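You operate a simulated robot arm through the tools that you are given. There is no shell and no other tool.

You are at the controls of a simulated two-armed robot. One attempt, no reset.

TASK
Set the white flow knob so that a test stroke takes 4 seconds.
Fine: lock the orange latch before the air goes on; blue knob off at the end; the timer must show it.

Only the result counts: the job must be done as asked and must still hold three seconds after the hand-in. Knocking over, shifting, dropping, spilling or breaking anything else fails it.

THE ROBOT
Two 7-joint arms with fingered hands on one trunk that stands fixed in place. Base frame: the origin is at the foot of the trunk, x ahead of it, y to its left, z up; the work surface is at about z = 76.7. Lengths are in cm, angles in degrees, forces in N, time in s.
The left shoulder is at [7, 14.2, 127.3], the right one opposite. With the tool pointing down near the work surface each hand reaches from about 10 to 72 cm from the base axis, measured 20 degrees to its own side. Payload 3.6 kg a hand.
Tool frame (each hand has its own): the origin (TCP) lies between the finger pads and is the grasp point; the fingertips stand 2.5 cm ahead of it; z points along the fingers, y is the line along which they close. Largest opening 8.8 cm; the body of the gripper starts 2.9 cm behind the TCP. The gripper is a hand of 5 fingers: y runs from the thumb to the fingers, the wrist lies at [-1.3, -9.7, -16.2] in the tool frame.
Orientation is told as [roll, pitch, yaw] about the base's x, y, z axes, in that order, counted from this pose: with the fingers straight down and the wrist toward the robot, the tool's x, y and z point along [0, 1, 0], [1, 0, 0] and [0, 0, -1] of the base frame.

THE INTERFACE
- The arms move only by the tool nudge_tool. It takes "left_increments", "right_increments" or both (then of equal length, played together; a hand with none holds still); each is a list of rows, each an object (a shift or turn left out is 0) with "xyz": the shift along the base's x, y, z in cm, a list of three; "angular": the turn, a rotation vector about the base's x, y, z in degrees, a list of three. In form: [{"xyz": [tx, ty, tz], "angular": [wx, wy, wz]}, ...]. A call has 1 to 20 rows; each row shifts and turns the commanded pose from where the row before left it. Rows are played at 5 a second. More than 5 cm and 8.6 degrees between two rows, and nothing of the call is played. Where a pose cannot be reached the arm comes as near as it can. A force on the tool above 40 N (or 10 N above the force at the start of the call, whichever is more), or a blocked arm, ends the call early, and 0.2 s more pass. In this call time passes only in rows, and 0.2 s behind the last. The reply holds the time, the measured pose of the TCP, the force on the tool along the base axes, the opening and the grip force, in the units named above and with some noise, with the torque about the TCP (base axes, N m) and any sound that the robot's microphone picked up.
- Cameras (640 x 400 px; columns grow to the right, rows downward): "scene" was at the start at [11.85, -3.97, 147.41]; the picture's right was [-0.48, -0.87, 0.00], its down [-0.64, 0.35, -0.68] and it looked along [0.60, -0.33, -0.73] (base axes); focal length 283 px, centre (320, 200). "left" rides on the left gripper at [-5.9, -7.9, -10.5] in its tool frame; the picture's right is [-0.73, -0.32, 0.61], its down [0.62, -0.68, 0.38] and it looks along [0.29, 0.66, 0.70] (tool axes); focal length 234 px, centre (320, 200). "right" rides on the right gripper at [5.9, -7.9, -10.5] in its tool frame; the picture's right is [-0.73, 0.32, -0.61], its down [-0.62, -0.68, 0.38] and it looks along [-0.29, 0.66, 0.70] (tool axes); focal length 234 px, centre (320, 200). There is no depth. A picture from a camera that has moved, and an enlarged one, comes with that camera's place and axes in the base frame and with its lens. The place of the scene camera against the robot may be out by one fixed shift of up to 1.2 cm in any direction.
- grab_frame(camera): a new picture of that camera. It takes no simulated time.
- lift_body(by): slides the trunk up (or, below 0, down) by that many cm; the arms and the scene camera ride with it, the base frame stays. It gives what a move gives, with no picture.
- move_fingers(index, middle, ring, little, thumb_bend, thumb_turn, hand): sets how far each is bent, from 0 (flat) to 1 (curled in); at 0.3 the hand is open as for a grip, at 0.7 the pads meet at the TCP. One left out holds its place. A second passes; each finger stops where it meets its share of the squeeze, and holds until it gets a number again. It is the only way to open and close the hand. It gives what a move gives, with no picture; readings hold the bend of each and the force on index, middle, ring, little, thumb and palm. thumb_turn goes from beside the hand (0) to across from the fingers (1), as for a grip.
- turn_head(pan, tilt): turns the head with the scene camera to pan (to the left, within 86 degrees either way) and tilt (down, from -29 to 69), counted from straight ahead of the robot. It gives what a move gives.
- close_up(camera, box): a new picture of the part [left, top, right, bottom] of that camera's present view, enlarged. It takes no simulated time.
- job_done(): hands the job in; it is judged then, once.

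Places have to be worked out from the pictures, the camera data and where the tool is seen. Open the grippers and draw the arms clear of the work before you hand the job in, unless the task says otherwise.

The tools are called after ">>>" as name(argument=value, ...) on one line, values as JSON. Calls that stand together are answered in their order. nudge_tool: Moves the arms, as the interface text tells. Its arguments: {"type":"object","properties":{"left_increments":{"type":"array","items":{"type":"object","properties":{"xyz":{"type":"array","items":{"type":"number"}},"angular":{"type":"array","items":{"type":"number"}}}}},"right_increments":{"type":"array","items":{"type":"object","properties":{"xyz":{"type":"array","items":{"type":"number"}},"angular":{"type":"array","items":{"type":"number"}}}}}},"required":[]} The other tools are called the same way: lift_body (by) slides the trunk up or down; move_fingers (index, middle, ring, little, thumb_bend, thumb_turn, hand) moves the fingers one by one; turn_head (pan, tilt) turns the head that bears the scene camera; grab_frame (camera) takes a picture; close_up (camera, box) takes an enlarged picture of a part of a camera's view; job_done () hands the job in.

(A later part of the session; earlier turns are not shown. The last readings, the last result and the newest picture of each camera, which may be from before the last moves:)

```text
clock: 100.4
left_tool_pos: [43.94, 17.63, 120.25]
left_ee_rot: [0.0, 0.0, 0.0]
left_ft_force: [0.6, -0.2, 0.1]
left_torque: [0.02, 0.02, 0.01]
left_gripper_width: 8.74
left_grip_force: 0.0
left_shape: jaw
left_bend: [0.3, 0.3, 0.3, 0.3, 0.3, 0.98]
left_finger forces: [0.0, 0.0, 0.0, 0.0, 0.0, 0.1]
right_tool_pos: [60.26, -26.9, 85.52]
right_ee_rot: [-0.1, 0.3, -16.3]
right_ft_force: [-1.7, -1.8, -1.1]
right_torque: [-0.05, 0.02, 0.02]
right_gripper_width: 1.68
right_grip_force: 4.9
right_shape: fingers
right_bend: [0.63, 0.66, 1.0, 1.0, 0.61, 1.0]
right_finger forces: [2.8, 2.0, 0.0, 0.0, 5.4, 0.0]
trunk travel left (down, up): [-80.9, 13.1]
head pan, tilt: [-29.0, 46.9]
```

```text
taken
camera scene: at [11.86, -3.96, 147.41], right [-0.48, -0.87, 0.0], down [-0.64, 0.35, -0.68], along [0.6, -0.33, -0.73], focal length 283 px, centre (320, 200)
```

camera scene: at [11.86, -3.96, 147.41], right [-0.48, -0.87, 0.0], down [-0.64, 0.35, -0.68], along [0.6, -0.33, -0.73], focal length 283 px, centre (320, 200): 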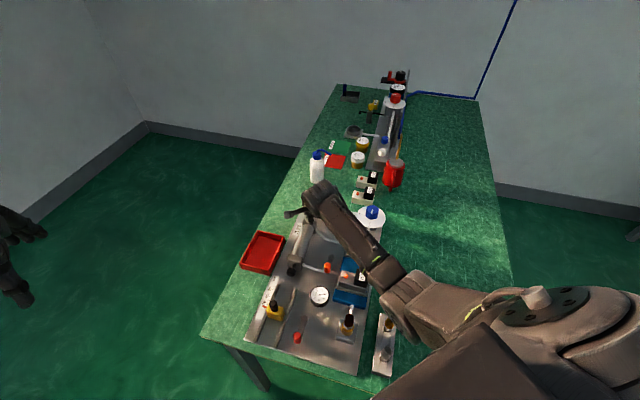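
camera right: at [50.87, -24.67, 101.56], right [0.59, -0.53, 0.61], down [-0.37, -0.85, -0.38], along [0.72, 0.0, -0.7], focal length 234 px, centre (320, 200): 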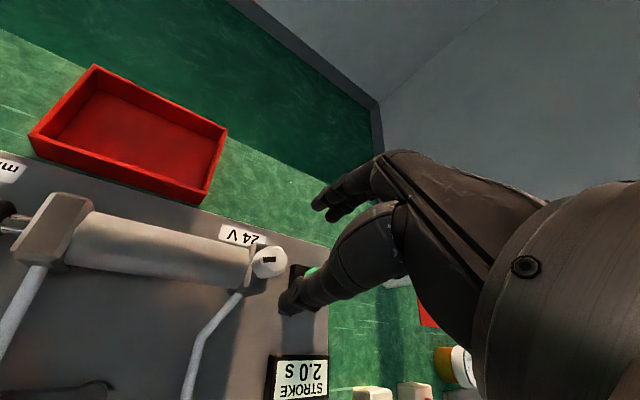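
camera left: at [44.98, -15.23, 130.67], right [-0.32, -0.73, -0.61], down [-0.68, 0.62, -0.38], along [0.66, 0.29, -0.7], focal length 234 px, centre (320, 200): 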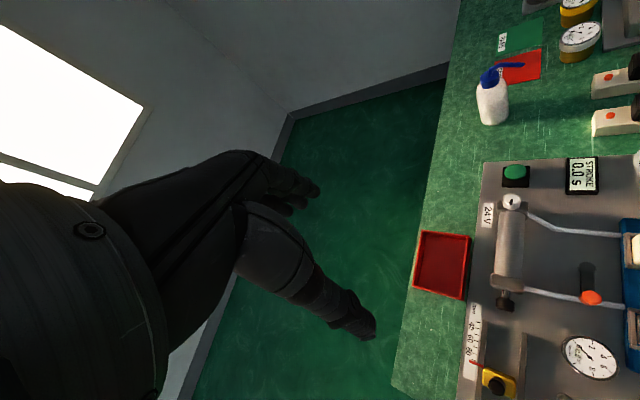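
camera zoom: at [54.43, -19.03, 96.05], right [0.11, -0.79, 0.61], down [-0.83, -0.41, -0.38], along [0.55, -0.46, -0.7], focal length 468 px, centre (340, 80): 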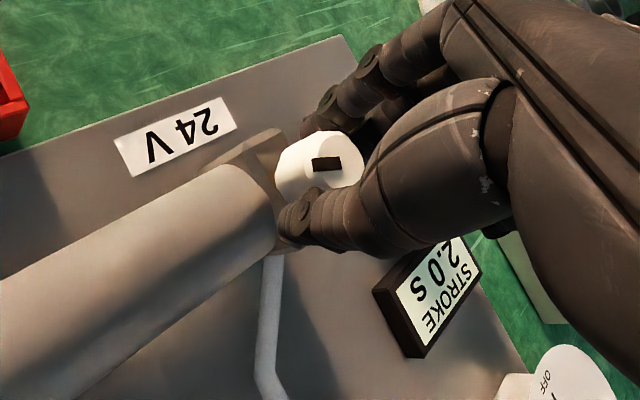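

The mark moved with the hand, 40° clockwise. I release, rise, and return over the button with the pressing shape.

>>> move_fingers(hand="right", index=0.42, middle=0.42, thumb_bend=0.42)

>>> nudge_tool(right_increments=[{"xyz": [0, 0, 2]}, {"xyz": [0, 0, 3]}, {"xyz": [1.0, -1.0, 1], "angular": [0, 0, 8]}, {"xyz": [1.0, -1.0, 0], "angular": [0, 0, 8]}, {"xyz": [1.0, -1.0, 0], "angular": [0, 0, 8]}, {"xyz": [1.0, -1.0, 0], "angular": [0, 0, 8]}, {"xyz": [0.75, -1.1, 0], "angular": [0, 0, 8]}])

>>> move_fingers(hand="right", index=0.7, middle=0.7, thumb_bend=0.7)

>>> nudge_tool(right_increments=[{"xyz": [0, 0, -3]}, {"xyz": [0, 0, -2.5]}, {"xyz": [0, 0, -1.2]}, {"xyz": [0, 0, -0.6]}])

>>> close_up(camera="right", box=[200, 160, 420, 360])

```text
clock: 101.4
left_tool_pos: [43.83, 17.73, 120.24]
left_ee_rot: [0.0, -0.1, 0.0]
left_ft_force: [0.4, 0.8, 0.1]
left_torque: [0.01, 0.01, 0.0]
left_gripper_width: 8.79
left_grip_force: 0.1
left_shape: jaw
left_bend: [0.3, 0.3, 0.3, 0.3, 0.3, 0.98]
left_finger forces: [0.1, 0.1, 0.0, 0.1, 0.0, 0.0]
right_tool_pos: [60.18, -26.91, 85.5]
right_ee_rot: [0.0, 0.2, -16.2]
right_ft_force: [-0.1, 0.4, 0.5]
right_torque: [0.02, -0.01, 0.01]
right_gripper_width: 5.83
right_grip_force: 0.1
right_shape: fingers
right_bend: [0.42, 0.42, 1.0, 1.0, 0.42, 1.0]
right_finger forces: [0.1, 0.0, 0.0, 0.0, 0.0, 0.0]
trunk travel left (down, up): [-80.9, 13.1]
head pan, tilt: [-29.0, 46.9]
```

```text
clock: 103.0
left_tool_pos: [43.76, 17.55, 120.23]
left_ee_rot: [-0.1, 0.0, 0.0]
left_ft_force: [-0.9, 0.0, 0.1]
left_torque: [-0.01, -0.04, 0.01]
left_gripper_width: 8.78
left_grip_force: 0.0
left_shape: jaw
left_bend: [0.3, 0.3, 0.3, 0.3, 0.3, 0.98]
left_finger forces: [0.0, 0.0, 0.1, 0.1, 0.0, 0.0]
right_tool_pos: [65.03, -32.09, 91.38]
right_ee_rot: [-0.1, 0.1, 23.9]
right_ft_force: [-0.3, -0.6, 0.2]
right_torque: [-0.01, -0.06, 0.01]
right_gripper_width: 5.86
right_grip_force: 0.0
right_shape: fingers
right_bend: [0.42, 0.42, 1.0, 1.0, 0.42, 1.0]
right_finger forces: [0.0, 0.1, 0.0, 0.0, 0.0, 0.1]
trunk travel left (down, up): [-80.9, 13.1]
head pan, tilt: [-29.0, 46.9]
```

```text
clock: 104.0
left_tool_pos: [43.78, 17.68, 120.21]
left_ee_rot: [0.0, 0.0, 0.0]
left_ft_force: [-0.1, -0.5, -0.5]
left_torque: [-0.01, 0.01, -0.01]
left_gripper_width: 8.79
left_grip_force: 0.1
left_shape: jaw
left_bend: [0.3, 0.3, 0.3, 0.3, 0.3, 0.98]
left_finger forces: [0.0, 0.0, 0.1, 0.1, 0.0, 0.1]
right_tool_pos: [64.98, -32.14, 91.48]
right_ee_rot: [0.1, 0.2, 23.8]
right_ft_force: [-0.3, -0.2, -0.9]
right_torque: [0.01, 0.01, 0.0]
right_gripper_width: 0.0
right_grip_force: 0.1
right_shape: fingers
right_bend: [0.7, 0.7, 1.0, 1.0, 0.7, 1.0]
right_finger forces: [0.0, 0.0, 0.0, 0.1, 0.0, 0.0]
trunk travel left (down, up): [-80.9, 13.1]
head pan, tilt: [-29.0, 46.9]
```

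```text
clock: 105.0
left_tool_pos: [43.76, 17.71, 120.15]
left_ee_rot: [0.0, 0.0, 0.0]
left_ft_force: [0.0, 0.4, -0.6]
left_torque: [0.0, -0.01, 0.0]
left_gripper_width: 8.79
left_grip_force: 0.1
left_shape: jaw
left_bend: [0.3, 0.3, 0.3, 0.3, 0.3, 0.98]
left_finger forces: [0.0, 0.0, 0.0, 0.0, 0.0, 0.0]
right_tool_pos: [65.0, -32.03, 84.12]
right_ee_rot: [-0.1, 0.2, 23.8]
right_ft_force: [0.7, 0.0, 0.0]
right_torque: [-0.02, -0.03, 0.0]
right_gripper_width: 0.01
right_grip_force: 0.1
right_shape: fingers
right_bend: [0.7, 0.7, 1.0, 1.0, 0.7, 1.0]
right_finger forces: [0.0, 0.0, 0.0, 0.0, 0.0, 0.1]
trunk travel left (down, up): [-80.9, 13.1]
head pan, tilt: [-29.0, 46.9]
```

```text
2.00 times, centred on (310, 260) of right
camera zoom: at [55.52, -29.74, 94.74], right [0.59, -0.53, 0.61], down [-0.37, -0.85, -0.38], along [0.72, 0.0, -0.7], focal length 468 px, centre (340, 80)
```

zoom: 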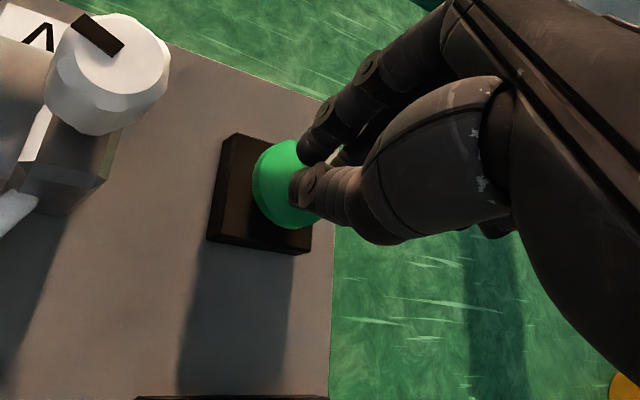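

In place over the button; the white knob's mark has visibly rotated. I press until the click and lift off within one call.

>>> nudge_tool(right_increments=[{"xyz": [0, 0, -0.6]}, {"xyz": [0, 0, -0.4]}, {"xyz": [0, 0, -0.35]}, {"xyz": [0, 0, 0]}, {"xyz": [0, 0, 0.8]}, {"xyz": [0, 0, 0.8]}])

>>> close_up(camera="scene", box=[250, 190, 400, 330])

```text
clock: 106.4
left_tool_pos: [43.78, 17.8, 120.22]
left_ee_rot: [0.0, 0.0, 0.0]
left_ft_force: [-0.4, 0.6, -0.2]
left_torque: [-0.01, 0.02, 0.03]
left_gripper_width: 8.77
left_grip_force: 0.1
left_shape: jaw
left_bend: [0.3, 0.3, 0.3, 0.3, 0.3, 0.98]
left_finger forces: [0.1, 0.0, 0.0, 0.0, 0.1, 0.0]
right_tool_pos: [65.01, -31.95, 84.53]
right_ee_rot: [-0.1, 0.2, 23.9]
right_ft_force: [-1.1, -0.1, 0.0]
right_torque: [0.01, 0.0, -0.04]
right_gripper_width: 0.0
right_grip_force: 0.1
right_shape: fingers
right_bend: [0.7, 0.7, 1.0, 1.0, 0.7, 1.0]
right_finger forces: [0.0, 0.0, 0.1, 0.1, 0.0, 0.0]
trunk travel left (down, up): [-80.9, 13.1]
head pan, tilt: [-29.0, 46.9]
heard: click
```

```text
2.86 times, centred on (325, 260) of scene
camera zoom: at [11.83, -3.95, 147.41], right [-0.48, -0.87, 0.0], down [-0.64, 0.35, -0.68], along [0.6, -0.33, -0.73], focal length 809 px, centre (306, 29)
```

zoom: 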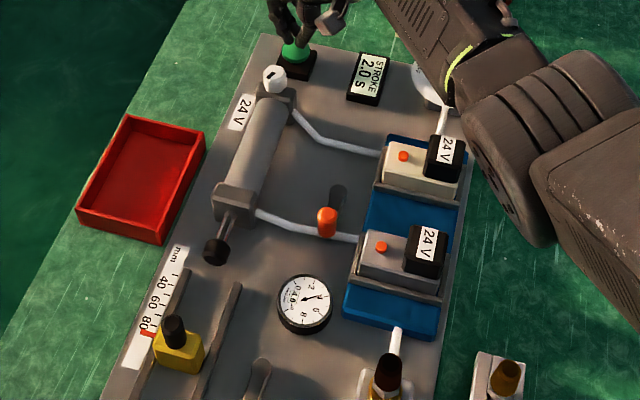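

Click again; the rod is extending, seemingly slower. I wait about 3 seconds and look.

>>> nudge_tool(right_increments=[{"xyz": [0, 0, 0]}, {"xyz": [0, 0, 0]}, {"xyz": [0, 0, 0]}, {"xyz": [0, 0, 0]}, {"xyz": [0, 0, 0]}, {"xyz": [0, 0, 0]}, {"xyz": [0, 0, 0]}, {"xyz": [0, 0, 0]}, {"xyz": [0, 0, 0]}, {"xyz": [0, 0, 0]}])

>>> close_up(camera="scene", box=[250, 190, 400, 330])

```text
clock: 108.6
left_tool_pos: [43.8, 17.79, 120.24]
left_ee_rot: [0.0, 0.0, 0.0]
left_ft_force: [0.0, -0.3, 0.1]
left_torque: [0.01, -0.01, -0.03]
left_gripper_width: 8.77
left_grip_force: 0.0
left_shape: jaw
left_bend: [0.3, 0.3, 0.3, 0.3, 0.3, 0.98]
left_finger forces: [0.0, 0.0, 0.0, 0.1, 0.0, 0.1]
right_tool_pos: [65.06, -32.06, 84.51]
right_ee_rot: [0.0, 0.2, 23.8]
right_ft_force: [0.5, -0.8, -0.4]
right_torque: [0.0, 0.01, 0.01]
right_gripper_width: 0.0
right_grip_force: 0.1
right_shape: fingers
right_bend: [0.7, 0.7, 1.0, 1.0, 0.7, 1.0]
right_finger forces: [0.1, 0.0, 0.1, 0.0, 0.1, 0.0]
trunk travel left (down, up): [-80.9, 13.1]
head pan, tilt: [-29.0, 46.9]
```

```text
2.86 times, centred on (325, 260) of scene
camera zoom: at [11.85, -3.95, 147.41], right [-0.48, -0.87, 0.0], down [-0.64, 0.35, -0.68], along [0.6, -0.33, -0.73], focal length 809 px, centre (306, 29)
```

zoom: 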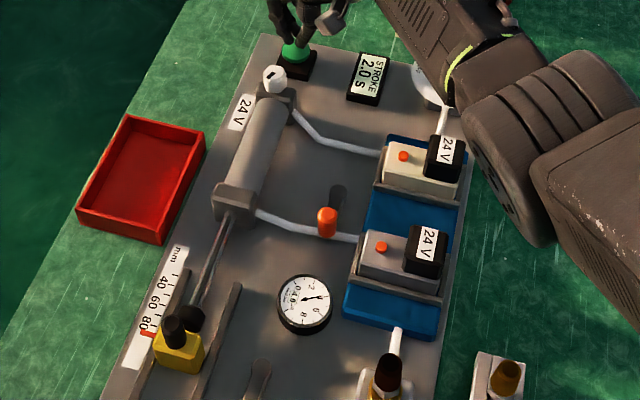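

Nearly at the stop. One more second.

>>> nudge_tool(right_increments=[{"xyz": [0, 0, 0]}, {"xyz": [0, 0, 0]}, {"xyz": [0, 0, 0]}, {"xyz": [0, 0, 0]}])

>>> close_up(camera="scene", box=[325, 200, 365, 235])

>>> close_up(camera="scene", box=[250, 190, 400, 330])

```text
clock: 109.6
left_tool_pos: [43.79, 17.79, 120.19]
left_ee_rot: [0.0, 0.0, 0.0]
left_ft_force: [-0.2, -0.2, 0.1]
left_torque: [-0.01, -0.03, -0.03]
left_gripper_width: 8.74
left_grip_force: 0.1
left_shape: jaw
left_bend: [0.3, 0.3, 0.3, 0.3, 0.3, 0.98]
left_finger forces: [0.0, 0.0, 0.0, 0.1, 0.1, 0.0]
right_tool_pos: [64.99, -31.99, 84.59]
right_ee_rot: [-0.1, 0.2, 23.8]
right_ft_force: [-0.1, -0.6, -0.7]
right_torque: [0.05, 0.0, 0.01]
right_gripper_width: 0.0
right_grip_force: 0.0
right_shape: fingers
right_bend: [0.7, 0.7, 1.0, 1.0, 0.7, 1.0]
right_finger forces: [0.0, 0.0, 0.0, 0.0, 0.0, 0.0]
trunk travel left (down, up): [-80.9, 13.1]
head pan, tilt: [-29.0, 46.9]
```

```text
11.43 times, centred on (345, 218) of scene
camera zoom: at [11.85, -3.95, 147.41], right [-0.48, -0.87, 0.0], down [-0.64, 0.35, -0.68], along [0.6, -0.33, -0.73], focal length 3237 px, centre (34, 0)
```

zoom: 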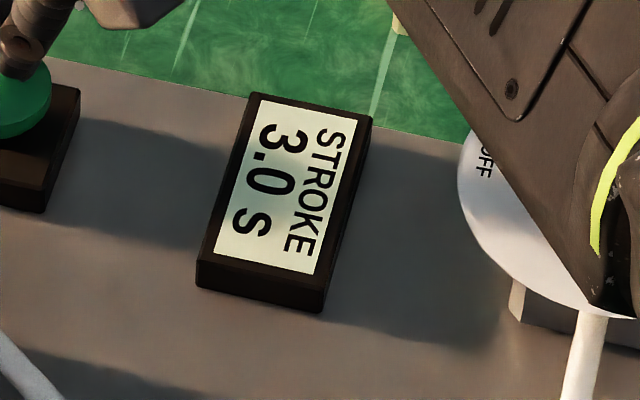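

```text
2.86 times, centred on (325, 260) of scene
camera zoom: at [11.85, -3.95, 147.41], right [-0.48, -0.87, 0.0], down [-0.64, 0.35, -0.68], along [0.6, -0.33, -0.73], focal length 809 px, centre (306, 29)
```

zoom: 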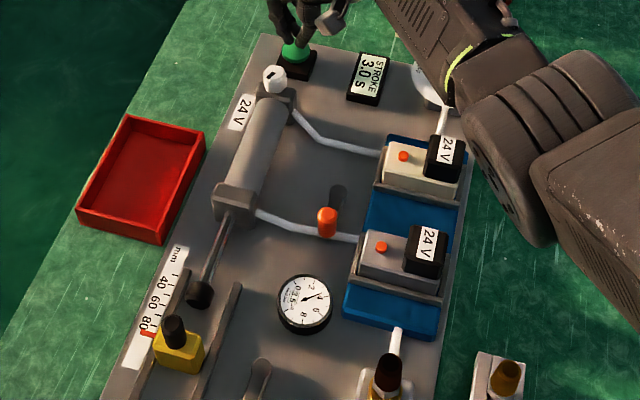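

3.0 s now: clockwise slows it, 40° gave +1 s. An inverse-flow law predicts ~20° more, a linear one 40°; I turn another 24° clockwise and measure again. Back to the white knob.

>>> nudge_tool(right_increments=[{"xyz": [0, 0, 2.5]}, {"xyz": [0, 0, 3]}, {"xyz": [-1.6, 1.7, 1]}, {"xyz": [-1.6, 1.7, 0]}, {"xyz": [-1.6, 1.7, 0]}])

>>> move_fingers(hand="right", index=0.42, middle=0.42, thumb_bend=0.42)

>>> nudge_tool(right_increments=[{"xyz": [0, 0, -2]}, {"xyz": [0, 0, -2]}, {"xyz": [0, 0, -1]}, {"xyz": [0, 0, -0.5]}])

>>> move_fingers(hand="right", index=0.68, middle=0.68, thumb_bend=0.68)

>>> close_up(camera="right", box=[200, 160, 420, 360])

```text
clock: 110.8
left_tool_pos: [43.71, 17.72, 120.22]
left_ee_rot: [0.0, 0.1, 0.0]
left_ft_force: [-1.0, -0.3, -0.3]
left_torque: [-0.01, -0.03, 0.01]
left_gripper_width: 8.76
left_grip_force: 0.0
left_shape: jaw
left_bend: [0.3, 0.3, 0.3, 0.3, 0.3, 0.98]
left_finger forces: [0.0, 0.0, 0.1, 0.0, 0.0, 0.0]
right_tool_pos: [60.28, -26.84, 90.91]
right_ee_rot: [0.0, 0.2, 23.8]
right_ft_force: [-0.3, -0.3, 0.1]
right_torque: [-0.01, 0.02, 0.0]
right_gripper_width: 0.01
right_grip_force: 0.0
right_shape: fingers
right_bend: [0.7, 0.7, 1.0, 1.0, 0.7, 1.0]
right_finger forces: [0.0, 0.1, 0.1, 0.0, 0.0, 0.1]
trunk travel left (down, up): [-80.9, 13.1]
head pan, tilt: [-29.0, 46.9]
```

```text
clock: 111.8
left_tool_pos: [43.88, 17.63, 120.31]
left_ee_rot: [0.0, 0.1, -0.1]
left_ft_force: [0.7, 1.2, -0.4]
left_torque: [-0.01, -0.01, -0.02]
left_gripper_width: 8.78
left_grip_force: 0.0
left_shape: jaw
left_bend: [0.3, 0.3, 0.3, 0.3, 0.3, 0.98]
left_finger forces: [0.0, 0.0, 0.0, 0.0, 0.0, 0.0]
right_tool_pos: [60.15, -26.93, 90.96]
right_ee_rot: [0.0, 0.3, 23.8]
right_ft_force: [0.1, 0.3, -0.5]
right_torque: [0.0, -0.01, 0.03]
right_gripper_width: 5.82
right_grip_force: 0.2
right_shape: fingers
right_bend: [0.42, 0.42, 1.0, 1.0, 0.42, 1.0]
right_finger forces: [0.0, 0.1, 0.0, 0.1, 0.0, 0.0]
trunk travel left (down, up): [-80.9, 13.1]
head pan, tilt: [-29.0, 46.9]
```

```text
clock: 112.8
left_tool_pos: [43.87, 17.91, 120.23]
left_ee_rot: [0.1, -0.1, 0.0]
left_ft_force: [-0.4, -0.5, -0.3]
left_torque: [-0.02, -0.04, -0.04]
left_gripper_width: 8.76
left_grip_force: 0.1
left_shape: jaw
left_bend: [0.3, 0.3, 0.3, 0.3, 0.3, 0.98]
left_finger forces: [0.0, 0.0, 0.1, 0.0, 0.0, 0.0]
right_tool_pos: [60.18, -26.92, 85.38]
right_ee_rot: [0.0, 0.2, 23.8]
right_ft_force: [0.7, 0.5, -0.2]
right_torque: [0.06, -0.01, 0.01]
right_gripper_width: 5.9
right_grip_force: 0.1
right_shape: fingers
right_bend: [0.42, 0.42, 1.0, 1.0, 0.42, 1.0]
right_finger forces: [0.0, 0.0, 0.0, 0.0, 0.1, 0.0]
trunk travel left (down, up): [-80.9, 13.1]
head pan, tilt: [-29.0, 46.9]
```

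```text
clock: 113.8
left_tool_pos: [43.83, 17.75, 120.22]
left_ee_rot: [0.0, 0.0, 0.0]
left_ft_force: [-0.6, -0.6, 0.0]
left_torque: [-0.01, 0.01, -0.02]
left_gripper_width: 8.78
left_grip_force: 0.0
left_shape: jaw
left_bend: [0.3, 0.3, 0.3, 0.3, 0.3, 0.98]
left_finger forces: [0.1, 0.0, 0.1, 0.0, 0.0, 0.1]
right_tool_pos: [60.23, -27.11, 85.48]
right_ee_rot: [-0.1, 0.2, 23.9]
right_ft_force: [1.4, -0.4, 0.0]
right_torque: [0.04, 0.0, -0.02]
right_gripper_width: 1.66
right_grip_force: 5.0
right_shape: fingers
right_bend: [0.62, 0.65, 1.0, 1.0, 0.62, 1.0]
right_finger forces: [3.5, 1.8, 0.0, 0.1, 4.5, 0.1]
trunk travel left (down, up): [-80.9, 13.1]
head pan, tilt: [-29.0, 46.9]
```

```text
2.00 times, centred on (310, 260) of right
camera zoom: at [50.73, -24.63, 95.98], right [0.59, -0.53, 0.61], down [-0.37, -0.85, -0.38], along [0.72, 0.0, -0.7], focal length 468 px, centre (340, 80)
```

zoom: 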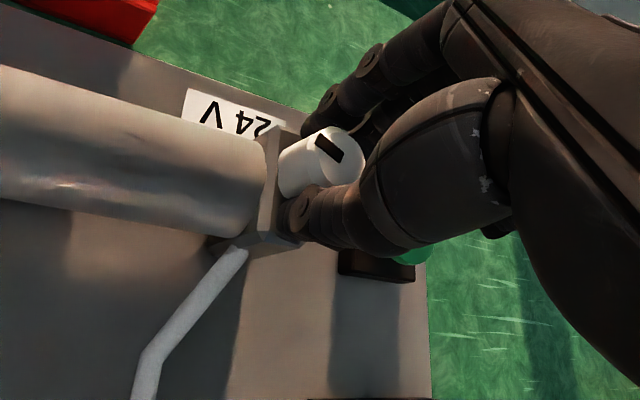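

Gripped again. Turning 24° clockwise.

>>> nudge_tool(right_increments=[{"angular": [0, 0, -8]}, {"angular": [0, 0, -8]}, {"angular": [0, 0, -8]}])

>>> close_up(camera="right", box=[200, 160, 420, 360])

>>> move_fingers(hand="right", index=0.42, middle=0.42, thumb_bend=0.42)

>>> nudge_tool(right_increments=[{"xyz": [0, 0, 2]}, {"xyz": [0, 0, 3]}, {"xyz": [1.6, -1.7, 1], "angular": [0, 0, 8]}, {"xyz": [1.6, -1.7, 0], "angular": [0, 0, 8]}, {"xyz": [1.6, -1.7, 0], "angular": [0, 0, 8]}])

>>> move_fingers(hand="right", index=0.7, middle=0.7, thumb_bend=0.7)

>>> nudge_tool(right_increments=[{"xyz": [0, 0, -3]}, {"xyz": [0, 0, -2.5]}, {"xyz": [0, 0, -1.2]}, {"xyz": [0, 0, -0.6]}])

>>> close_up(camera="right", box=[200, 160, 420, 360])

```text
clock: 114.6
left_tool_pos: [43.9, 17.74, 120.27]
left_ee_rot: [0.0, 0.1, -0.1]
left_ft_force: [0.7, 0.1, 0.4]
left_torque: [0.0, 0.01, -0.01]
left_gripper_width: 8.8
left_grip_force: 0.0
left_shape: jaw
left_bend: [0.3, 0.3, 0.3, 0.3, 0.3, 0.98]
left_finger forces: [0.0, 0.1, 0.0, 0.1, 0.1, 0.0]
right_tool_pos: [60.32, -27.05, 85.39]
right_ee_rot: [-0.1, 0.2, -0.3]
right_ft_force: [-0.4, -0.4, -1.6]
right_torque: [-0.01, -0.01, -0.03]
right_gripper_width: 1.7
right_grip_force: 5.3
right_shape: fingers
right_bend: [0.62, 0.66, 1.0, 1.0, 0.62, 1.0]
right_finger forces: [3.1, 1.7, 0.0, 0.0, 5.1, 0.1]
trunk travel left (down, up): [-80.9, 13.1]
head pan, tilt: [-29.0, 46.9]
```

```text
2.00 times, centred on (310, 260) of right
camera zoom: at [52.46, -20.95, 95.98], right [0.32, -0.73, 0.61], down [-0.69, -0.62, -0.38], along [0.65, -0.29, -0.7], focal length 468 px, centre (340, 80)
```

zoom: 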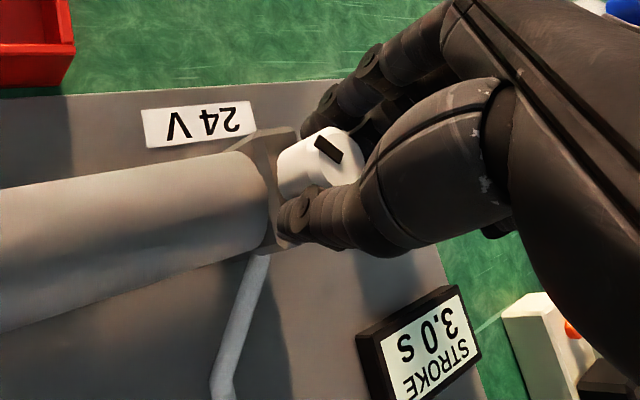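

```text
clock: 115.6
left_tool_pos: [43.76, 17.69, 120.24]
left_ee_rot: [0.0, 0.1, 0.0]
left_ft_force: [0.7, 0.0, -0.2]
left_torque: [0.02, 0.04, -0.02]
left_gripper_width: 8.79
left_grip_force: 0.0
left_shape: jaw
left_bend: [0.3, 0.3, 0.3, 0.3, 0.3, 0.98]
left_finger forces: [0.1, 0.1, 0.0, 0.0, 0.0, 0.0]
right_tool_pos: [60.11, -26.94, 85.38]
right_ee_rot: [0.0, 0.2, -0.2]
right_ft_force: [0.4, 0.8, 0.0]
right_torque: [0.03, -0.03, -0.01]
right_gripper_width: 5.83
right_grip_force: 0.0
right_shape: fingers
right_bend: [0.42, 0.42, 1.0, 1.0, 0.42, 1.0]
right_finger forces: [0.0, 0.0, 0.0, 0.0, 0.0, 0.0]
trunk travel left (down, up): [-80.9, 13.1]
head pan, tilt: [-29.0, 46.9]
```

```text
clock: 116.8
left_tool_pos: [43.83, 17.69, 120.16]
left_ee_rot: [0.1, 0.0, 0.1]
left_ft_force: [0.5, 0.7, 0.2]
left_torque: [-0.02, -0.01, 0.02]
left_gripper_width: 8.78
left_grip_force: 0.1
left_shape: jaw
left_bend: [0.3, 0.3, 0.3, 0.3, 0.3, 0.98]
left_finger forces: [0.0, 0.0, 0.1, 0.0, 0.0, 0.1]
right_tool_pos: [65.15, -32.07, 91.41]
right_ee_rot: [0.0, 0.2, 23.9]
right_ft_force: [0.1, -0.6, 0.2]
right_torque: [-0.01, 0.03, -0.01]
right_gripper_width: 5.85
right_grip_force: 0.0
right_shape: fingers
right_bend: [0.42, 0.42, 1.0, 1.0, 0.42, 1.0]
right_finger forces: [0.1, 0.0, 0.0, 0.0, 0.1, 0.0]
trunk travel left (down, up): [-80.9, 13.1]
head pan, tilt: [-29.0, 46.9]
```

```text
clock: 117.8
left_tool_pos: [43.94, 17.78, 120.17]
left_ee_rot: [0.1, 0.0, 0.0]
left_ft_force: [0.0, 0.5, 0.1]
left_torque: [0.02, -0.02, 0.02]
left_gripper_width: 8.78
left_grip_force: 0.0
left_shape: jaw
left_bend: [0.3, 0.3, 0.3, 0.3, 0.3, 0.98]
left_finger forces: [0.0, 0.0, 0.0, 0.0, 0.0, 0.0]
right_tool_pos: [65.0, -31.94, 91.6]
right_ee_rot: [0.0, 0.2, 23.8]
right_ft_force: [0.2, 0.2, 0.0]
right_torque: [0.0, 0.01, -0.02]
right_gripper_width: 0.01
right_grip_force: 0.0
right_shape: fingers
right_bend: [0.7, 0.7, 1.0, 1.0, 0.7, 1.0]
right_finger forces: [0.0, 0.0, 0.1, 0.0, 0.1, 0.1]
trunk travel left (down, up): [-80.9, 13.1]
head pan, tilt: [-29.0, 46.9]
```

```text
clock: 118.8
left_tool_pos: [43.93, 17.66, 120.32]
left_ee_rot: [0.0, 0.0, 0.0]
left_ft_force: [-0.4, -0.9, -0.3]
left_torque: [-0.02, -0.02, 0.02]
left_gripper_width: 8.77
left_grip_force: 0.1
left_shape: jaw
left_bend: [0.3, 0.3, 0.3, 0.3, 0.3, 0.98]
left_finger forces: [0.1, 0.0, 0.0, 0.0, 0.0, 0.0]
right_tool_pos: [65.06, -31.96, 84.11]
right_ee_rot: [-0.2, 0.1, 23.8]
right_ft_force: [-0.1, 0.0, -0.2]
right_torque: [-0.02, -0.03, 0.01]
right_gripper_width: 0.0
right_grip_force: 0.0
right_shape: fingers
right_bend: [0.7, 0.7, 1.0, 1.0, 0.7, 1.0]
right_finger forces: [0.0, 0.0, 0.0, 0.1, 0.0, 0.0]
trunk travel left (down, up): [-80.9, 13.1]
head pan, tilt: [-29.0, 46.9]
```

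```text
2.00 times, centred on (310, 260) of right
camera zoom: at [55.52, -29.75, 94.62], right [0.59, -0.53, 0.61], down [-0.37, -0.85, -0.38], along [0.72, 0.0, -0.7], focal length 468 px, centre (340, 80)
```

zoom: 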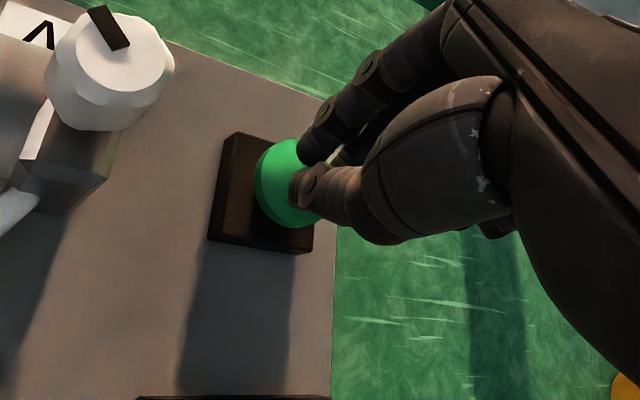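

Positioned again. Press, lift, and let the stroke run in one call.

>>> nudge_tool(right_increments=[{"xyz": [0, 0, -0.6]}, {"xyz": [0, 0, -0.4]}, {"xyz": [0, 0, -0.35]}, {"xyz": [0, 0, 0]}, {"xyz": [0, 0, 0.8]}, {"xyz": [0, 0, 0.8]}, {"xyz": [0, 0, 0]}, {"xyz": [0, 0, 0]}, {"xyz": [0, 0, 0]}, {"xyz": [0, 0, 0]}, {"xyz": [0, 0, 0]}, {"xyz": [0, 0, 0]}, {"xyz": [0, 0, 0]}, {"xyz": [0, 0, 0]}, {"xyz": [0, 0, 0]}, {"xyz": [0, 0, 0]}, {"xyz": [0, 0, 0]}, {"xyz": [0, 0, 0]}])

>>> nudge_tool(right_increments=[{"xyz": [0, 0, 0]}, {"xyz": [0, 0, 0]}, {"xyz": [0, 0, 0]}, {"xyz": [0, 0, 0]}, {"xyz": [0, 0, 0]}, {"xyz": [0, 0, 0]}, {"xyz": [0, 0, 0]}, {"xyz": [0, 0, 0]}])

>>> close_up(camera="scene", box=[325, 200, 365, 235])

>>> close_up(camera="scene", box=[250, 190, 400, 330])

```text
clock: 122.6
left_tool_pos: [43.8, 17.67, 120.32]
left_ee_rot: [0.1, 0.1, 0.0]
left_ft_force: [0.7, -0.7, 0.2]
left_torque: [0.05, -0.01, 0.0]
left_gripper_width: 8.78
left_grip_force: 0.1
left_shape: jaw
left_bend: [0.3, 0.3, 0.3, 0.3, 0.3, 0.98]
left_finger forces: [0.0, 0.0, 0.1, 0.0, 0.0, 0.1]
right_tool_pos: [65.11, -31.87, 84.31]
right_ee_rot: [0.0, 0.2, 23.8]
right_ft_force: [0.6, -0.2, -0.4]
right_torque: [0.01, 0.01, 0.0]
right_gripper_width: 0.01
right_grip_force: 0.2
right_shape: fingers
right_bend: [0.7, 0.7, 1.0, 1.0, 0.7, 1.0]
right_finger forces: [0.0, 0.0, 0.0, 0.0, 0.0, 0.0]
trunk travel left (down, up): [-80.9, 13.1]
head pan, tilt: [-29.0, 46.9]
heard: click
```

```text
clock: 124.4
left_tool_pos: [43.88, 17.74, 120.27]
left_ee_rot: [0.0, 0.1, 0.0]
left_ft_force: [0.2, -0.4, -0.2]
left_torque: [0.05, 0.0, 0.01]
left_gripper_width: 8.77
left_grip_force: 0.0
left_shape: jaw
left_bend: [0.3, 0.3, 0.3, 0.3, 0.3, 0.98]
left_finger forces: [0.0, 0.1, 0.0, 0.0, 0.0, 0.1]
right_tool_pos: [64.89, -32.0, 84.26]
right_ee_rot: [0.0, 0.2, 23.9]
right_ft_force: [-0.2, 0.2, 0.0]
right_torque: [0.01, 0.03, -0.01]
right_gripper_width: 0.02
right_grip_force: 0.0
right_shape: fingers
right_bend: [0.7, 0.7, 1.0, 1.0, 0.7, 1.0]
right_finger forces: [0.1, 0.0, 0.0, 0.0, 0.0, 0.0]
trunk travel left (down, up): [-80.9, 13.1]
head pan, tilt: [-29.0, 46.9]
```

```text
11.43 times, centred on (345, 218) of scene
camera zoom: at [11.85, -3.95, 147.41], right [-0.48, -0.87, 0.0], down [-0.64, 0.35, -0.68], along [0.6, -0.33, -0.73], focal length 3237 px, centre (34, 0)
```

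zoom: 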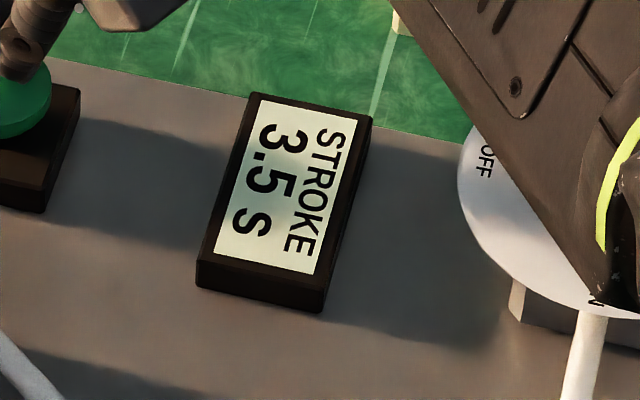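

```text
2.86 times, centred on (325, 260) of scene
camera zoom: at [11.85, -3.95, 147.41], right [-0.48, -0.87, 0.0], down [-0.64, 0.35, -0.68], along [0.6, -0.33, -0.73], focal length 809 px, centre (306, 29)
```

zoom: 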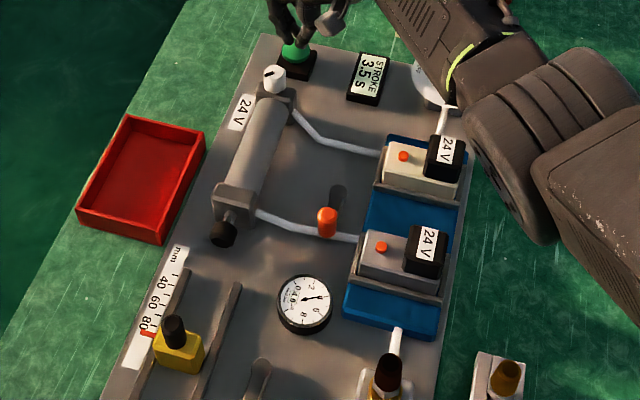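

3.5 s: the response is about linear (~0.0235 s/deg), so ~20.5° more clockwise should give 4.0 s. Back to the white knob.

>>> nudge_tool(right_increments=[{"xyz": [0, 0, 2.7]}, {"xyz": [0, 0, 3]}, {"xyz": [-1.6, 1.7, 1]}, {"xyz": [-1.6, 1.7, 0]}, {"xyz": [-1.6, 1.7, 0]}])

>>> move_fingers(hand="right", index=0.42, middle=0.42, thumb_bend=0.42)

>>> nudge_tool(right_increments=[{"xyz": [0, 0, -2]}, {"xyz": [0, 0, -2]}, {"xyz": [0, 0, -1]}, {"xyz": [0, 0, -0.5]}])

>>> close_up(camera="right", box=[200, 160, 420, 360])

>>> move_fingers(hand="right", index=0.68, middle=0.68, thumb_bend=0.68)

>>> close_up(camera="right", box=[200, 160, 420, 360])

```text
clock: 125.6
left_tool_pos: [43.71, 17.83, 120.21]
left_ee_rot: [0.0, 0.0, 0.1]
left_ft_force: [-0.2, -0.3, 0.4]
left_torque: [0.0, 0.01, 0.01]
left_gripper_width: 8.76
left_grip_force: 0.1
left_shape: jaw
left_bend: [0.3, 0.3, 0.3, 0.3, 0.3, 0.98]
left_finger forces: [0.1, 0.0, 0.0, 0.1, 0.0, 0.1]
right_tool_pos: [60.04, -26.91, 91.11]
right_ee_rot: [0.0, 0.2, 23.8]
right_ft_force: [0.4, -0.3, -0.1]
right_torque: [-0.01, -0.02, 0.02]
right_gripper_width: 0.0
right_grip_force: 0.1
right_shape: fingers
right_bend: [0.7, 0.7, 1.0, 1.0, 0.7, 1.0]
right_finger forces: [0.1, 0.0, 0.0, 0.0, 0.0, 0.0]
trunk travel left (down, up): [-80.9, 13.1]
head pan, tilt: [-29.0, 46.9]
```

```text
clock: 126.6
left_tool_pos: [43.84, 17.83, 120.24]
left_ee_rot: [0.1, 0.0, 0.0]
left_ft_force: [-0.3, -0.1, 0.2]
left_torque: [0.02, 0.0, 0.0]
left_gripper_width: 8.76
left_grip_force: 0.1
left_shape: jaw
left_bend: [0.3, 0.3, 0.3, 0.3, 0.3, 0.98]
left_finger forces: [0.1, 0.1, 0.0, 0.0, 0.1, 0.1]
right_tool_pos: [60.22, -26.98, 91.08]
right_ee_rot: [0.0, 0.2, 23.8]
right_ft_force: [0.2, -0.1, -0.9]
right_torque: [-0.02, 0.02, -0.03]
right_gripper_width: 5.81
right_grip_force: 0.1
right_shape: fingers
right_bend: [0.42, 0.42, 1.0, 1.0, 0.42, 1.0]
right_finger forces: [0.0, 0.0, 0.0, 0.0, 0.0, 0.0]
trunk travel left (down, up): [-80.9, 13.1]
head pan, tilt: [-29.0, 46.9]
```

```text
clock: 127.6
left_tool_pos: [43.87, 17.75, 120.23]
left_ee_rot: [0.1, 0.0, 0.0]
left_ft_force: [-0.9, 0.0, -0.7]
left_torque: [0.02, 0.01, -0.01]
left_gripper_width: 8.76
left_grip_force: 0.0
left_shape: jaw
left_bend: [0.3, 0.3, 0.3, 0.3, 0.3, 0.98]
left_finger forces: [0.0, 0.0, 0.0, 0.0, 0.0, 0.1]
right_tool_pos: [60.19, -27.0, 85.55]
right_ee_rot: [0.0, 0.1, 23.8]
right_ft_force: [0.1, 0.5, 0.1]
right_torque: [0.0, -0.02, 0.02]
right_gripper_width: 5.86
right_grip_force: 0.1
right_shape: fingers
right_bend: [0.42, 0.42, 1.0, 1.0, 0.42, 1.0]
right_finger forces: [0.1, 0.0, 0.0, 0.0, 0.1, 0.0]
trunk travel left (down, up): [-80.9, 13.1]
head pan, tilt: [-29.0, 46.9]
```

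```text
2.00 times, centred on (310, 260) of right
camera zoom: at [50.72, -24.71, 96.09], right [0.59, -0.53, 0.61], down [-0.37, -0.85, -0.38], along [0.72, 0.0, -0.7], focal length 468 px, centre (340, 80)
```

zoom: 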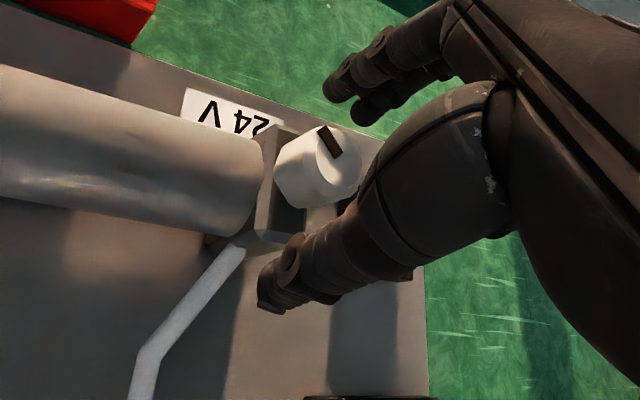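

```text
clock: 128.6
left_tool_pos: [43.92, 17.83, 120.25]
left_ee_rot: [0.0, -0.1, -0.1]
left_ft_force: [0.1, -0.4, -0.3]
left_torque: [0.02, -0.03, 0.0]
left_gripper_width: 8.77
left_grip_force: 0.1
left_shape: jaw
left_bend: [0.3, 0.3, 0.3, 0.3, 0.3, 0.98]
left_finger forces: [0.1, 0.0, 0.0, 0.0, 0.0, 0.1]
right_tool_pos: [60.3, -27.05, 85.49]
right_ee_rot: [0.1, 0.2, 23.8]
right_ft_force: [1.3, -0.9, -0.3]
right_torque: [-0.03, -0.03, 0.04]
right_gripper_width: 1.7
right_grip_force: 4.6
right_shape: fingers
right_bend: [0.62, 0.66, 1.0, 1.0, 0.62, 1.0]
right_finger forces: [3.7, 1.6, 0.0, 0.0, 4.3, 0.0]
trunk travel left (down, up): [-80.9, 13.1]
head pan, tilt: [-29.0, 46.9]
```

```text
2.00 times, centred on (310, 260) of right
camera zoom: at [50.74, -24.72, 96.1], right [0.59, -0.53, 0.61], down [-0.37, -0.85, -0.38], along [0.72, 0.0, -0.7], focal length 468 px, centre (340, 80)
```

zoom: 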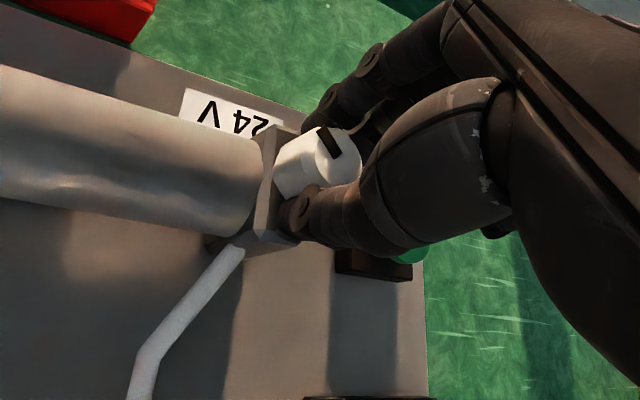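

The grip did not disturb the mark. Turning 20.5° clockwise, then release and return over the button.

>>> nudge_tool(right_increments=[{"angular": [0, 0, -7]}, {"angular": [0, 0, -7]}, {"angular": [0, 0, -6.5]}])

>>> move_fingers(hand="right", index=0.42, middle=0.42, thumb_bend=0.42)

>>> nudge_tool(right_increments=[{"xyz": [0, 0, 2]}, {"xyz": [0, 0, 3]}, {"xyz": [1.6, -1.7, 1], "angular": [0, 0, 7]}, {"xyz": [1.6, -1.7, 0], "angular": [0, 0, 7]}, {"xyz": [1.6, -1.7, 0], "angular": [0, 0, 6.5]}])

>>> move_fingers(hand="right", index=0.7, middle=0.7, thumb_bend=0.7)

>>> nudge_tool(right_increments=[{"xyz": [0, 0, -3]}, {"xyz": [0, 0, -2.5]}, {"xyz": [0, 0, -1.2]}, {"xyz": [0, 0, -0.5]}])

>>> close_up(camera="right", box=[200, 160, 420, 360])

```text
clock: 129.4
left_tool_pos: [43.81, 17.63, 120.18]
left_ee_rot: [0.1, 0.1, 0.0]
left_ft_force: [0.0, 0.0, -0.1]
left_torque: [0.01, -0.01, 0.03]
left_gripper_width: 8.78
left_grip_force: 0.0
left_shape: jaw
left_bend: [0.3, 0.3, 0.3, 0.3, 0.3, 0.98]
left_finger forces: [0.1, 0.1, 0.1, 0.0, 0.1, 0.0]
right_tool_pos: [60.12, -27.0, 85.64]
right_ee_rot: [0.0, 0.2, 3.2]
right_ft_force: [-0.9, -1.1, -1.0]
right_torque: [-0.07, 0.0, 0.03]
right_gripper_width: 1.71
right_grip_force: 4.9
right_shape: fingers
right_bend: [0.62, 0.66, 1.0, 1.0, 0.62, 1.0]
right_finger forces: [3.0, 1.7, 0.0, 0.0, 5.4, 0.0]
trunk travel left (down, up): [-80.9, 13.1]
head pan, tilt: [-29.0, 46.9]
```

```text
clock: 130.4
left_tool_pos: [43.78, 17.6, 120.16]
left_ee_rot: [0.0, 0.0, -0.1]
left_ft_force: [-0.3, -0.3, 0.6]
left_torque: [-0.01, -0.03, 0.0]
left_gripper_width: 8.77
left_grip_force: 0.0
left_shape: jaw
left_bend: [0.3, 0.3, 0.3, 0.3, 0.3, 0.98]
left_finger forces: [0.0, 0.0, 0.0, 0.1, 0.0, 0.1]
right_tool_pos: [60.16, -26.88, 85.65]
right_ee_rot: [0.0, 0.3, 3.3]
right_ft_force: [0.2, -0.2, 0.1]
right_torque: [0.0, -0.03, -0.01]
right_gripper_width: 5.83
right_grip_force: 0.0
right_shape: fingers
right_bend: [0.42, 0.42, 1.0, 1.0, 0.42, 1.0]
right_finger forces: [0.1, 0.0, 0.0, 0.0, 0.0, 0.1]
trunk travel left (down, up): [-80.9, 13.1]
head pan, tilt: [-29.0, 46.9]
```

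```text
clock: 131.6
left_tool_pos: [43.89, 17.65, 120.22]
left_ee_rot: [0.0, -0.1, -0.1]
left_ft_force: [0.2, -0.3, 0.3]
left_torque: [0.05, 0.04, 0.01]
left_gripper_width: 8.78
left_grip_force: 0.0
left_shape: jaw
left_bend: [0.3, 0.3, 0.3, 0.3, 0.3, 0.98]
left_finger forces: [0.1, 0.1, 0.0, 0.0, 0.1, 0.0]
right_tool_pos: [65.01, -32.04, 91.7]
right_ee_rot: [0.1, 0.2, 23.8]
right_ft_force: [-0.9, -0.8, -0.3]
right_torque: [0.01, 0.01, -0.01]
right_gripper_width: 5.83
right_grip_force: 0.0
right_shape: fingers
right_bend: [0.42, 0.42, 1.0, 1.0, 0.42, 1.0]
right_finger forces: [0.1, 0.1, 0.0, 0.0, 0.1, 0.0]
trunk travel left (down, up): [-80.9, 13.1]
head pan, tilt: [-29.0, 46.9]
```

```text
clock: 132.6
left_tool_pos: [43.75, 17.77, 120.2]
left_ee_rot: [0.0, 0.1, -0.1]
left_ft_force: [0.0, 0.0, 0.4]
left_torque: [-0.01, 0.02, -0.06]
left_gripper_width: 8.78
left_grip_force: 0.0
left_shape: jaw
left_bend: [0.3, 0.3, 0.3, 0.3, 0.3, 0.98]
left_finger forces: [0.0, 0.1, 0.0, 0.0, 0.0, 0.1]
right_tool_pos: [64.92, -32.0, 91.62]
right_ee_rot: [0.0, 0.1, 23.9]
right_ft_force: [-0.2, 0.3, 0.8]
right_torque: [0.03, 0.02, 0.0]
right_gripper_width: 0.0
right_grip_force: 0.0
right_shape: fingers
right_bend: [0.7, 0.7, 1.0, 1.0, 0.7, 1.0]
right_finger forces: [0.0, 0.1, 0.0, 0.0, 0.0, 0.0]
trunk travel left (down, up): [-80.9, 13.1]
head pan, tilt: [-29.0, 46.9]
```

```text
clock: 133.6
left_tool_pos: [43.93, 17.76, 120.17]
left_ee_rot: [0.0, -0.1, 0.0]
left_ft_force: [-0.4, 0.1, 0.1]
left_torque: [-0.03, 0.01, 0.0]
left_gripper_width: 8.77
left_grip_force: 0.0
left_shape: jaw
left_bend: [0.3, 0.3, 0.3, 0.3, 0.3, 0.98]
left_finger forces: [0.1, 0.0, 0.0, 0.0, 0.0, 0.1]
right_tool_pos: [64.93, -32.15, 84.36]
right_ee_rot: [-0.1, 0.2, 23.9]
right_ft_force: [-0.6, -0.2, -0.6]
right_torque: [-0.01, -0.03, -0.05]
right_gripper_width: 0.01
right_grip_force: 0.1
right_shape: fingers
right_bend: [0.7, 0.7, 1.0, 1.0, 0.7, 1.0]
right_finger forces: [0.0, 0.0, 0.0, 0.1, 0.0, 0.0]
trunk travel left (down, up): [-80.9, 13.1]
head pan, tilt: [-29.0, 46.9]
```

```text
2.00 times, centred on (310, 260) of right
camera zoom: at [55.57, -29.78, 94.94], right [0.59, -0.53, 0.61], down [-0.37, -0.85, -0.38], along [0.72, 0.0, -0.7], focal length 468 px, centre (340, 80)
```

zoom: 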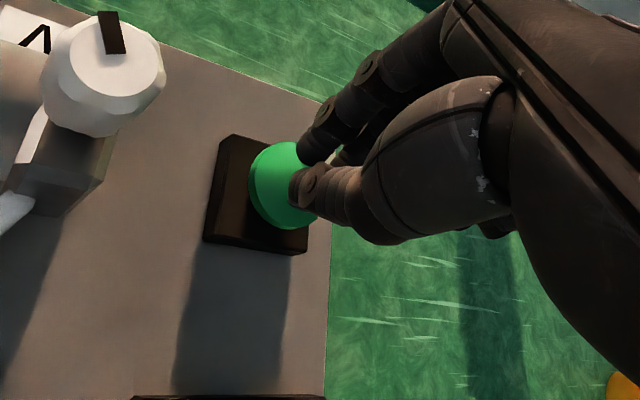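

Over the button (z 84.4). Press 1.5 cm, lift, and let the stroke complete.

>>> nudge_tool(right_increments=[{"xyz": [0, 0, -0.75]}, {"xyz": [0, 0, -0.45]}, {"xyz": [0, 0, -0.35]}, {"xyz": [0, 0, 0]}, {"xyz": [0, 0, 0.8]}, {"xyz": [0, 0, 0.8]}, {"xyz": [0, 0, 0]}, {"xyz": [0, 0, 0]}, {"xyz": [0, 0, 0]}, {"xyz": [0, 0, 0]}, {"xyz": [0, 0, 0]}, {"xyz": [0, 0, 0]}, {"xyz": [0, 0, 0]}, {"xyz": [0, 0, 0]}, {"xyz": [0, 0, 0]}, {"xyz": [0, 0, 0]}, {"xyz": [0, 0, 0]}, {"xyz": [0, 0, 0]}])

>>> nudge_tool(right_increments=[{"xyz": [0, 0, 0]}, {"xyz": [0, 0, 0]}, {"xyz": [0, 0, 0]}, {"xyz": [0, 0, 0]}, {"xyz": [0, 0, 0]}, {"xyz": [0, 0, 0]}, {"xyz": [0, 0, 0]}, {"xyz": [0, 0, 0]}, {"xyz": [0, 0, 0]}, {"xyz": [0, 0, 0]}])

>>> close_up(camera="scene", box=[325, 200, 365, 235])

>>> close_up(camera="scene", box=[250, 190, 400, 330])

```text
clock: 137.4
left_tool_pos: [43.96, 17.69, 120.26]
left_ee_rot: [-0.1, 0.0, 0.0]
left_ft_force: [0.5, 0.4, -0.1]
left_torque: [0.01, -0.01, 0.0]
left_gripper_width: 8.77
left_grip_force: 0.1
left_shape: jaw
left_bend: [0.3, 0.3, 0.3, 0.3, 0.3, 0.98]
left_finger forces: [0.1, 0.0, 0.0, 0.1, 0.0, 0.1]
right_tool_pos: [65.05, -32.05, 84.35]
right_ee_rot: [0.1, 0.3, 23.8]
right_ft_force: [0.1, 0.3, -0.1]
right_torque: [-0.02, 0.01, -0.02]
right_gripper_width: 0.03
right_grip_force: 0.1
right_shape: fingers
right_bend: [0.7, 0.7, 1.0, 1.0, 0.7, 1.0]
right_finger forces: [0.0, 0.1, 0.0, 0.0, 0.0, 0.1]
trunk travel left (down, up): [-80.9, 13.1]
head pan, tilt: [-29.0, 46.9]
heard: click
```

```text
clock: 139.6
left_tool_pos: [43.88, 17.72, 120.09]
left_ee_rot: [0.0, 0.0, 0.1]
left_ft_force: [-0.7, -0.4, -0.1]
left_torque: [0.0, 0.02, 0.02]
left_gripper_width: 8.77
left_grip_force: 0.1
left_shape: jaw
left_bend: [0.3, 0.3, 0.3, 0.3, 0.3, 0.98]
left_finger forces: [0.0, 0.1, 0.0, 0.0, 0.1, 0.0]
right_tool_pos: [65.07, -32.02, 84.49]
right_ee_rot: [0.0, 0.2, 23.8]
right_ft_force: [0.4, 1.2, -0.7]
right_torque: [0.01, -0.01, -0.02]
right_gripper_width: 0.01
right_grip_force: 0.1
right_shape: fingers
right_bend: [0.7, 0.7, 1.0, 1.0, 0.7, 1.0]
right_finger forces: [0.0, 0.0, 0.0, 0.0, 0.0, 0.0]
trunk travel left (down, up): [-80.9, 13.1]
head pan, tilt: [-29.0, 46.9]
```

```text
11.43 times, centred on (345, 218) of scene
camera zoom: at [11.85, -3.95, 147.41], right [-0.48, -0.87, 0.0], down [-0.64, 0.35, -0.68], along [0.6, -0.33, -0.73], focal length 3237 px, centre (34, 0)
```

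zoom: 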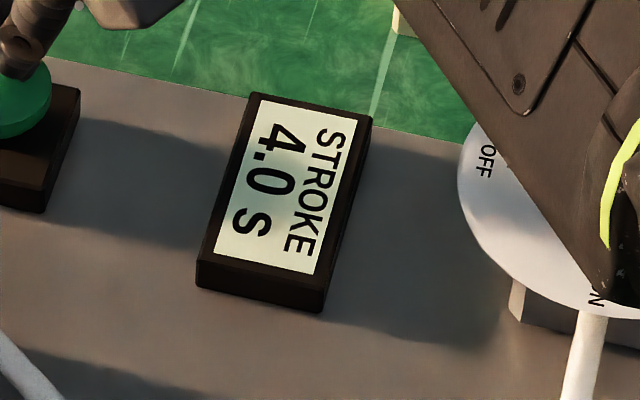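

```text
2.86 times, centred on (325, 260) of scene
camera zoom: at [11.85, -3.95, 147.41], right [-0.48, -0.87, 0.0], down [-0.64, 0.35, -0.68], along [0.6, -0.33, -0.73], focal length 809 px, centre (306, 29)
```

zoom: 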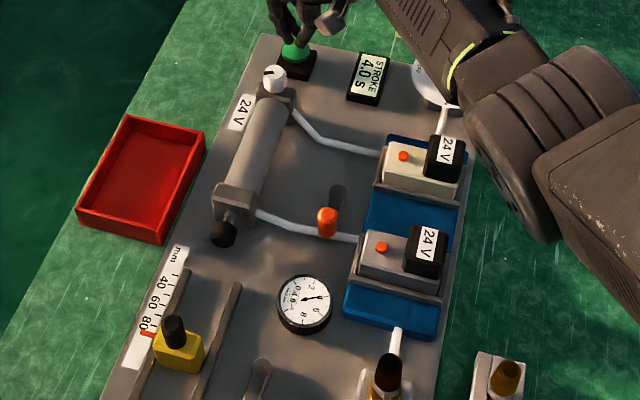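

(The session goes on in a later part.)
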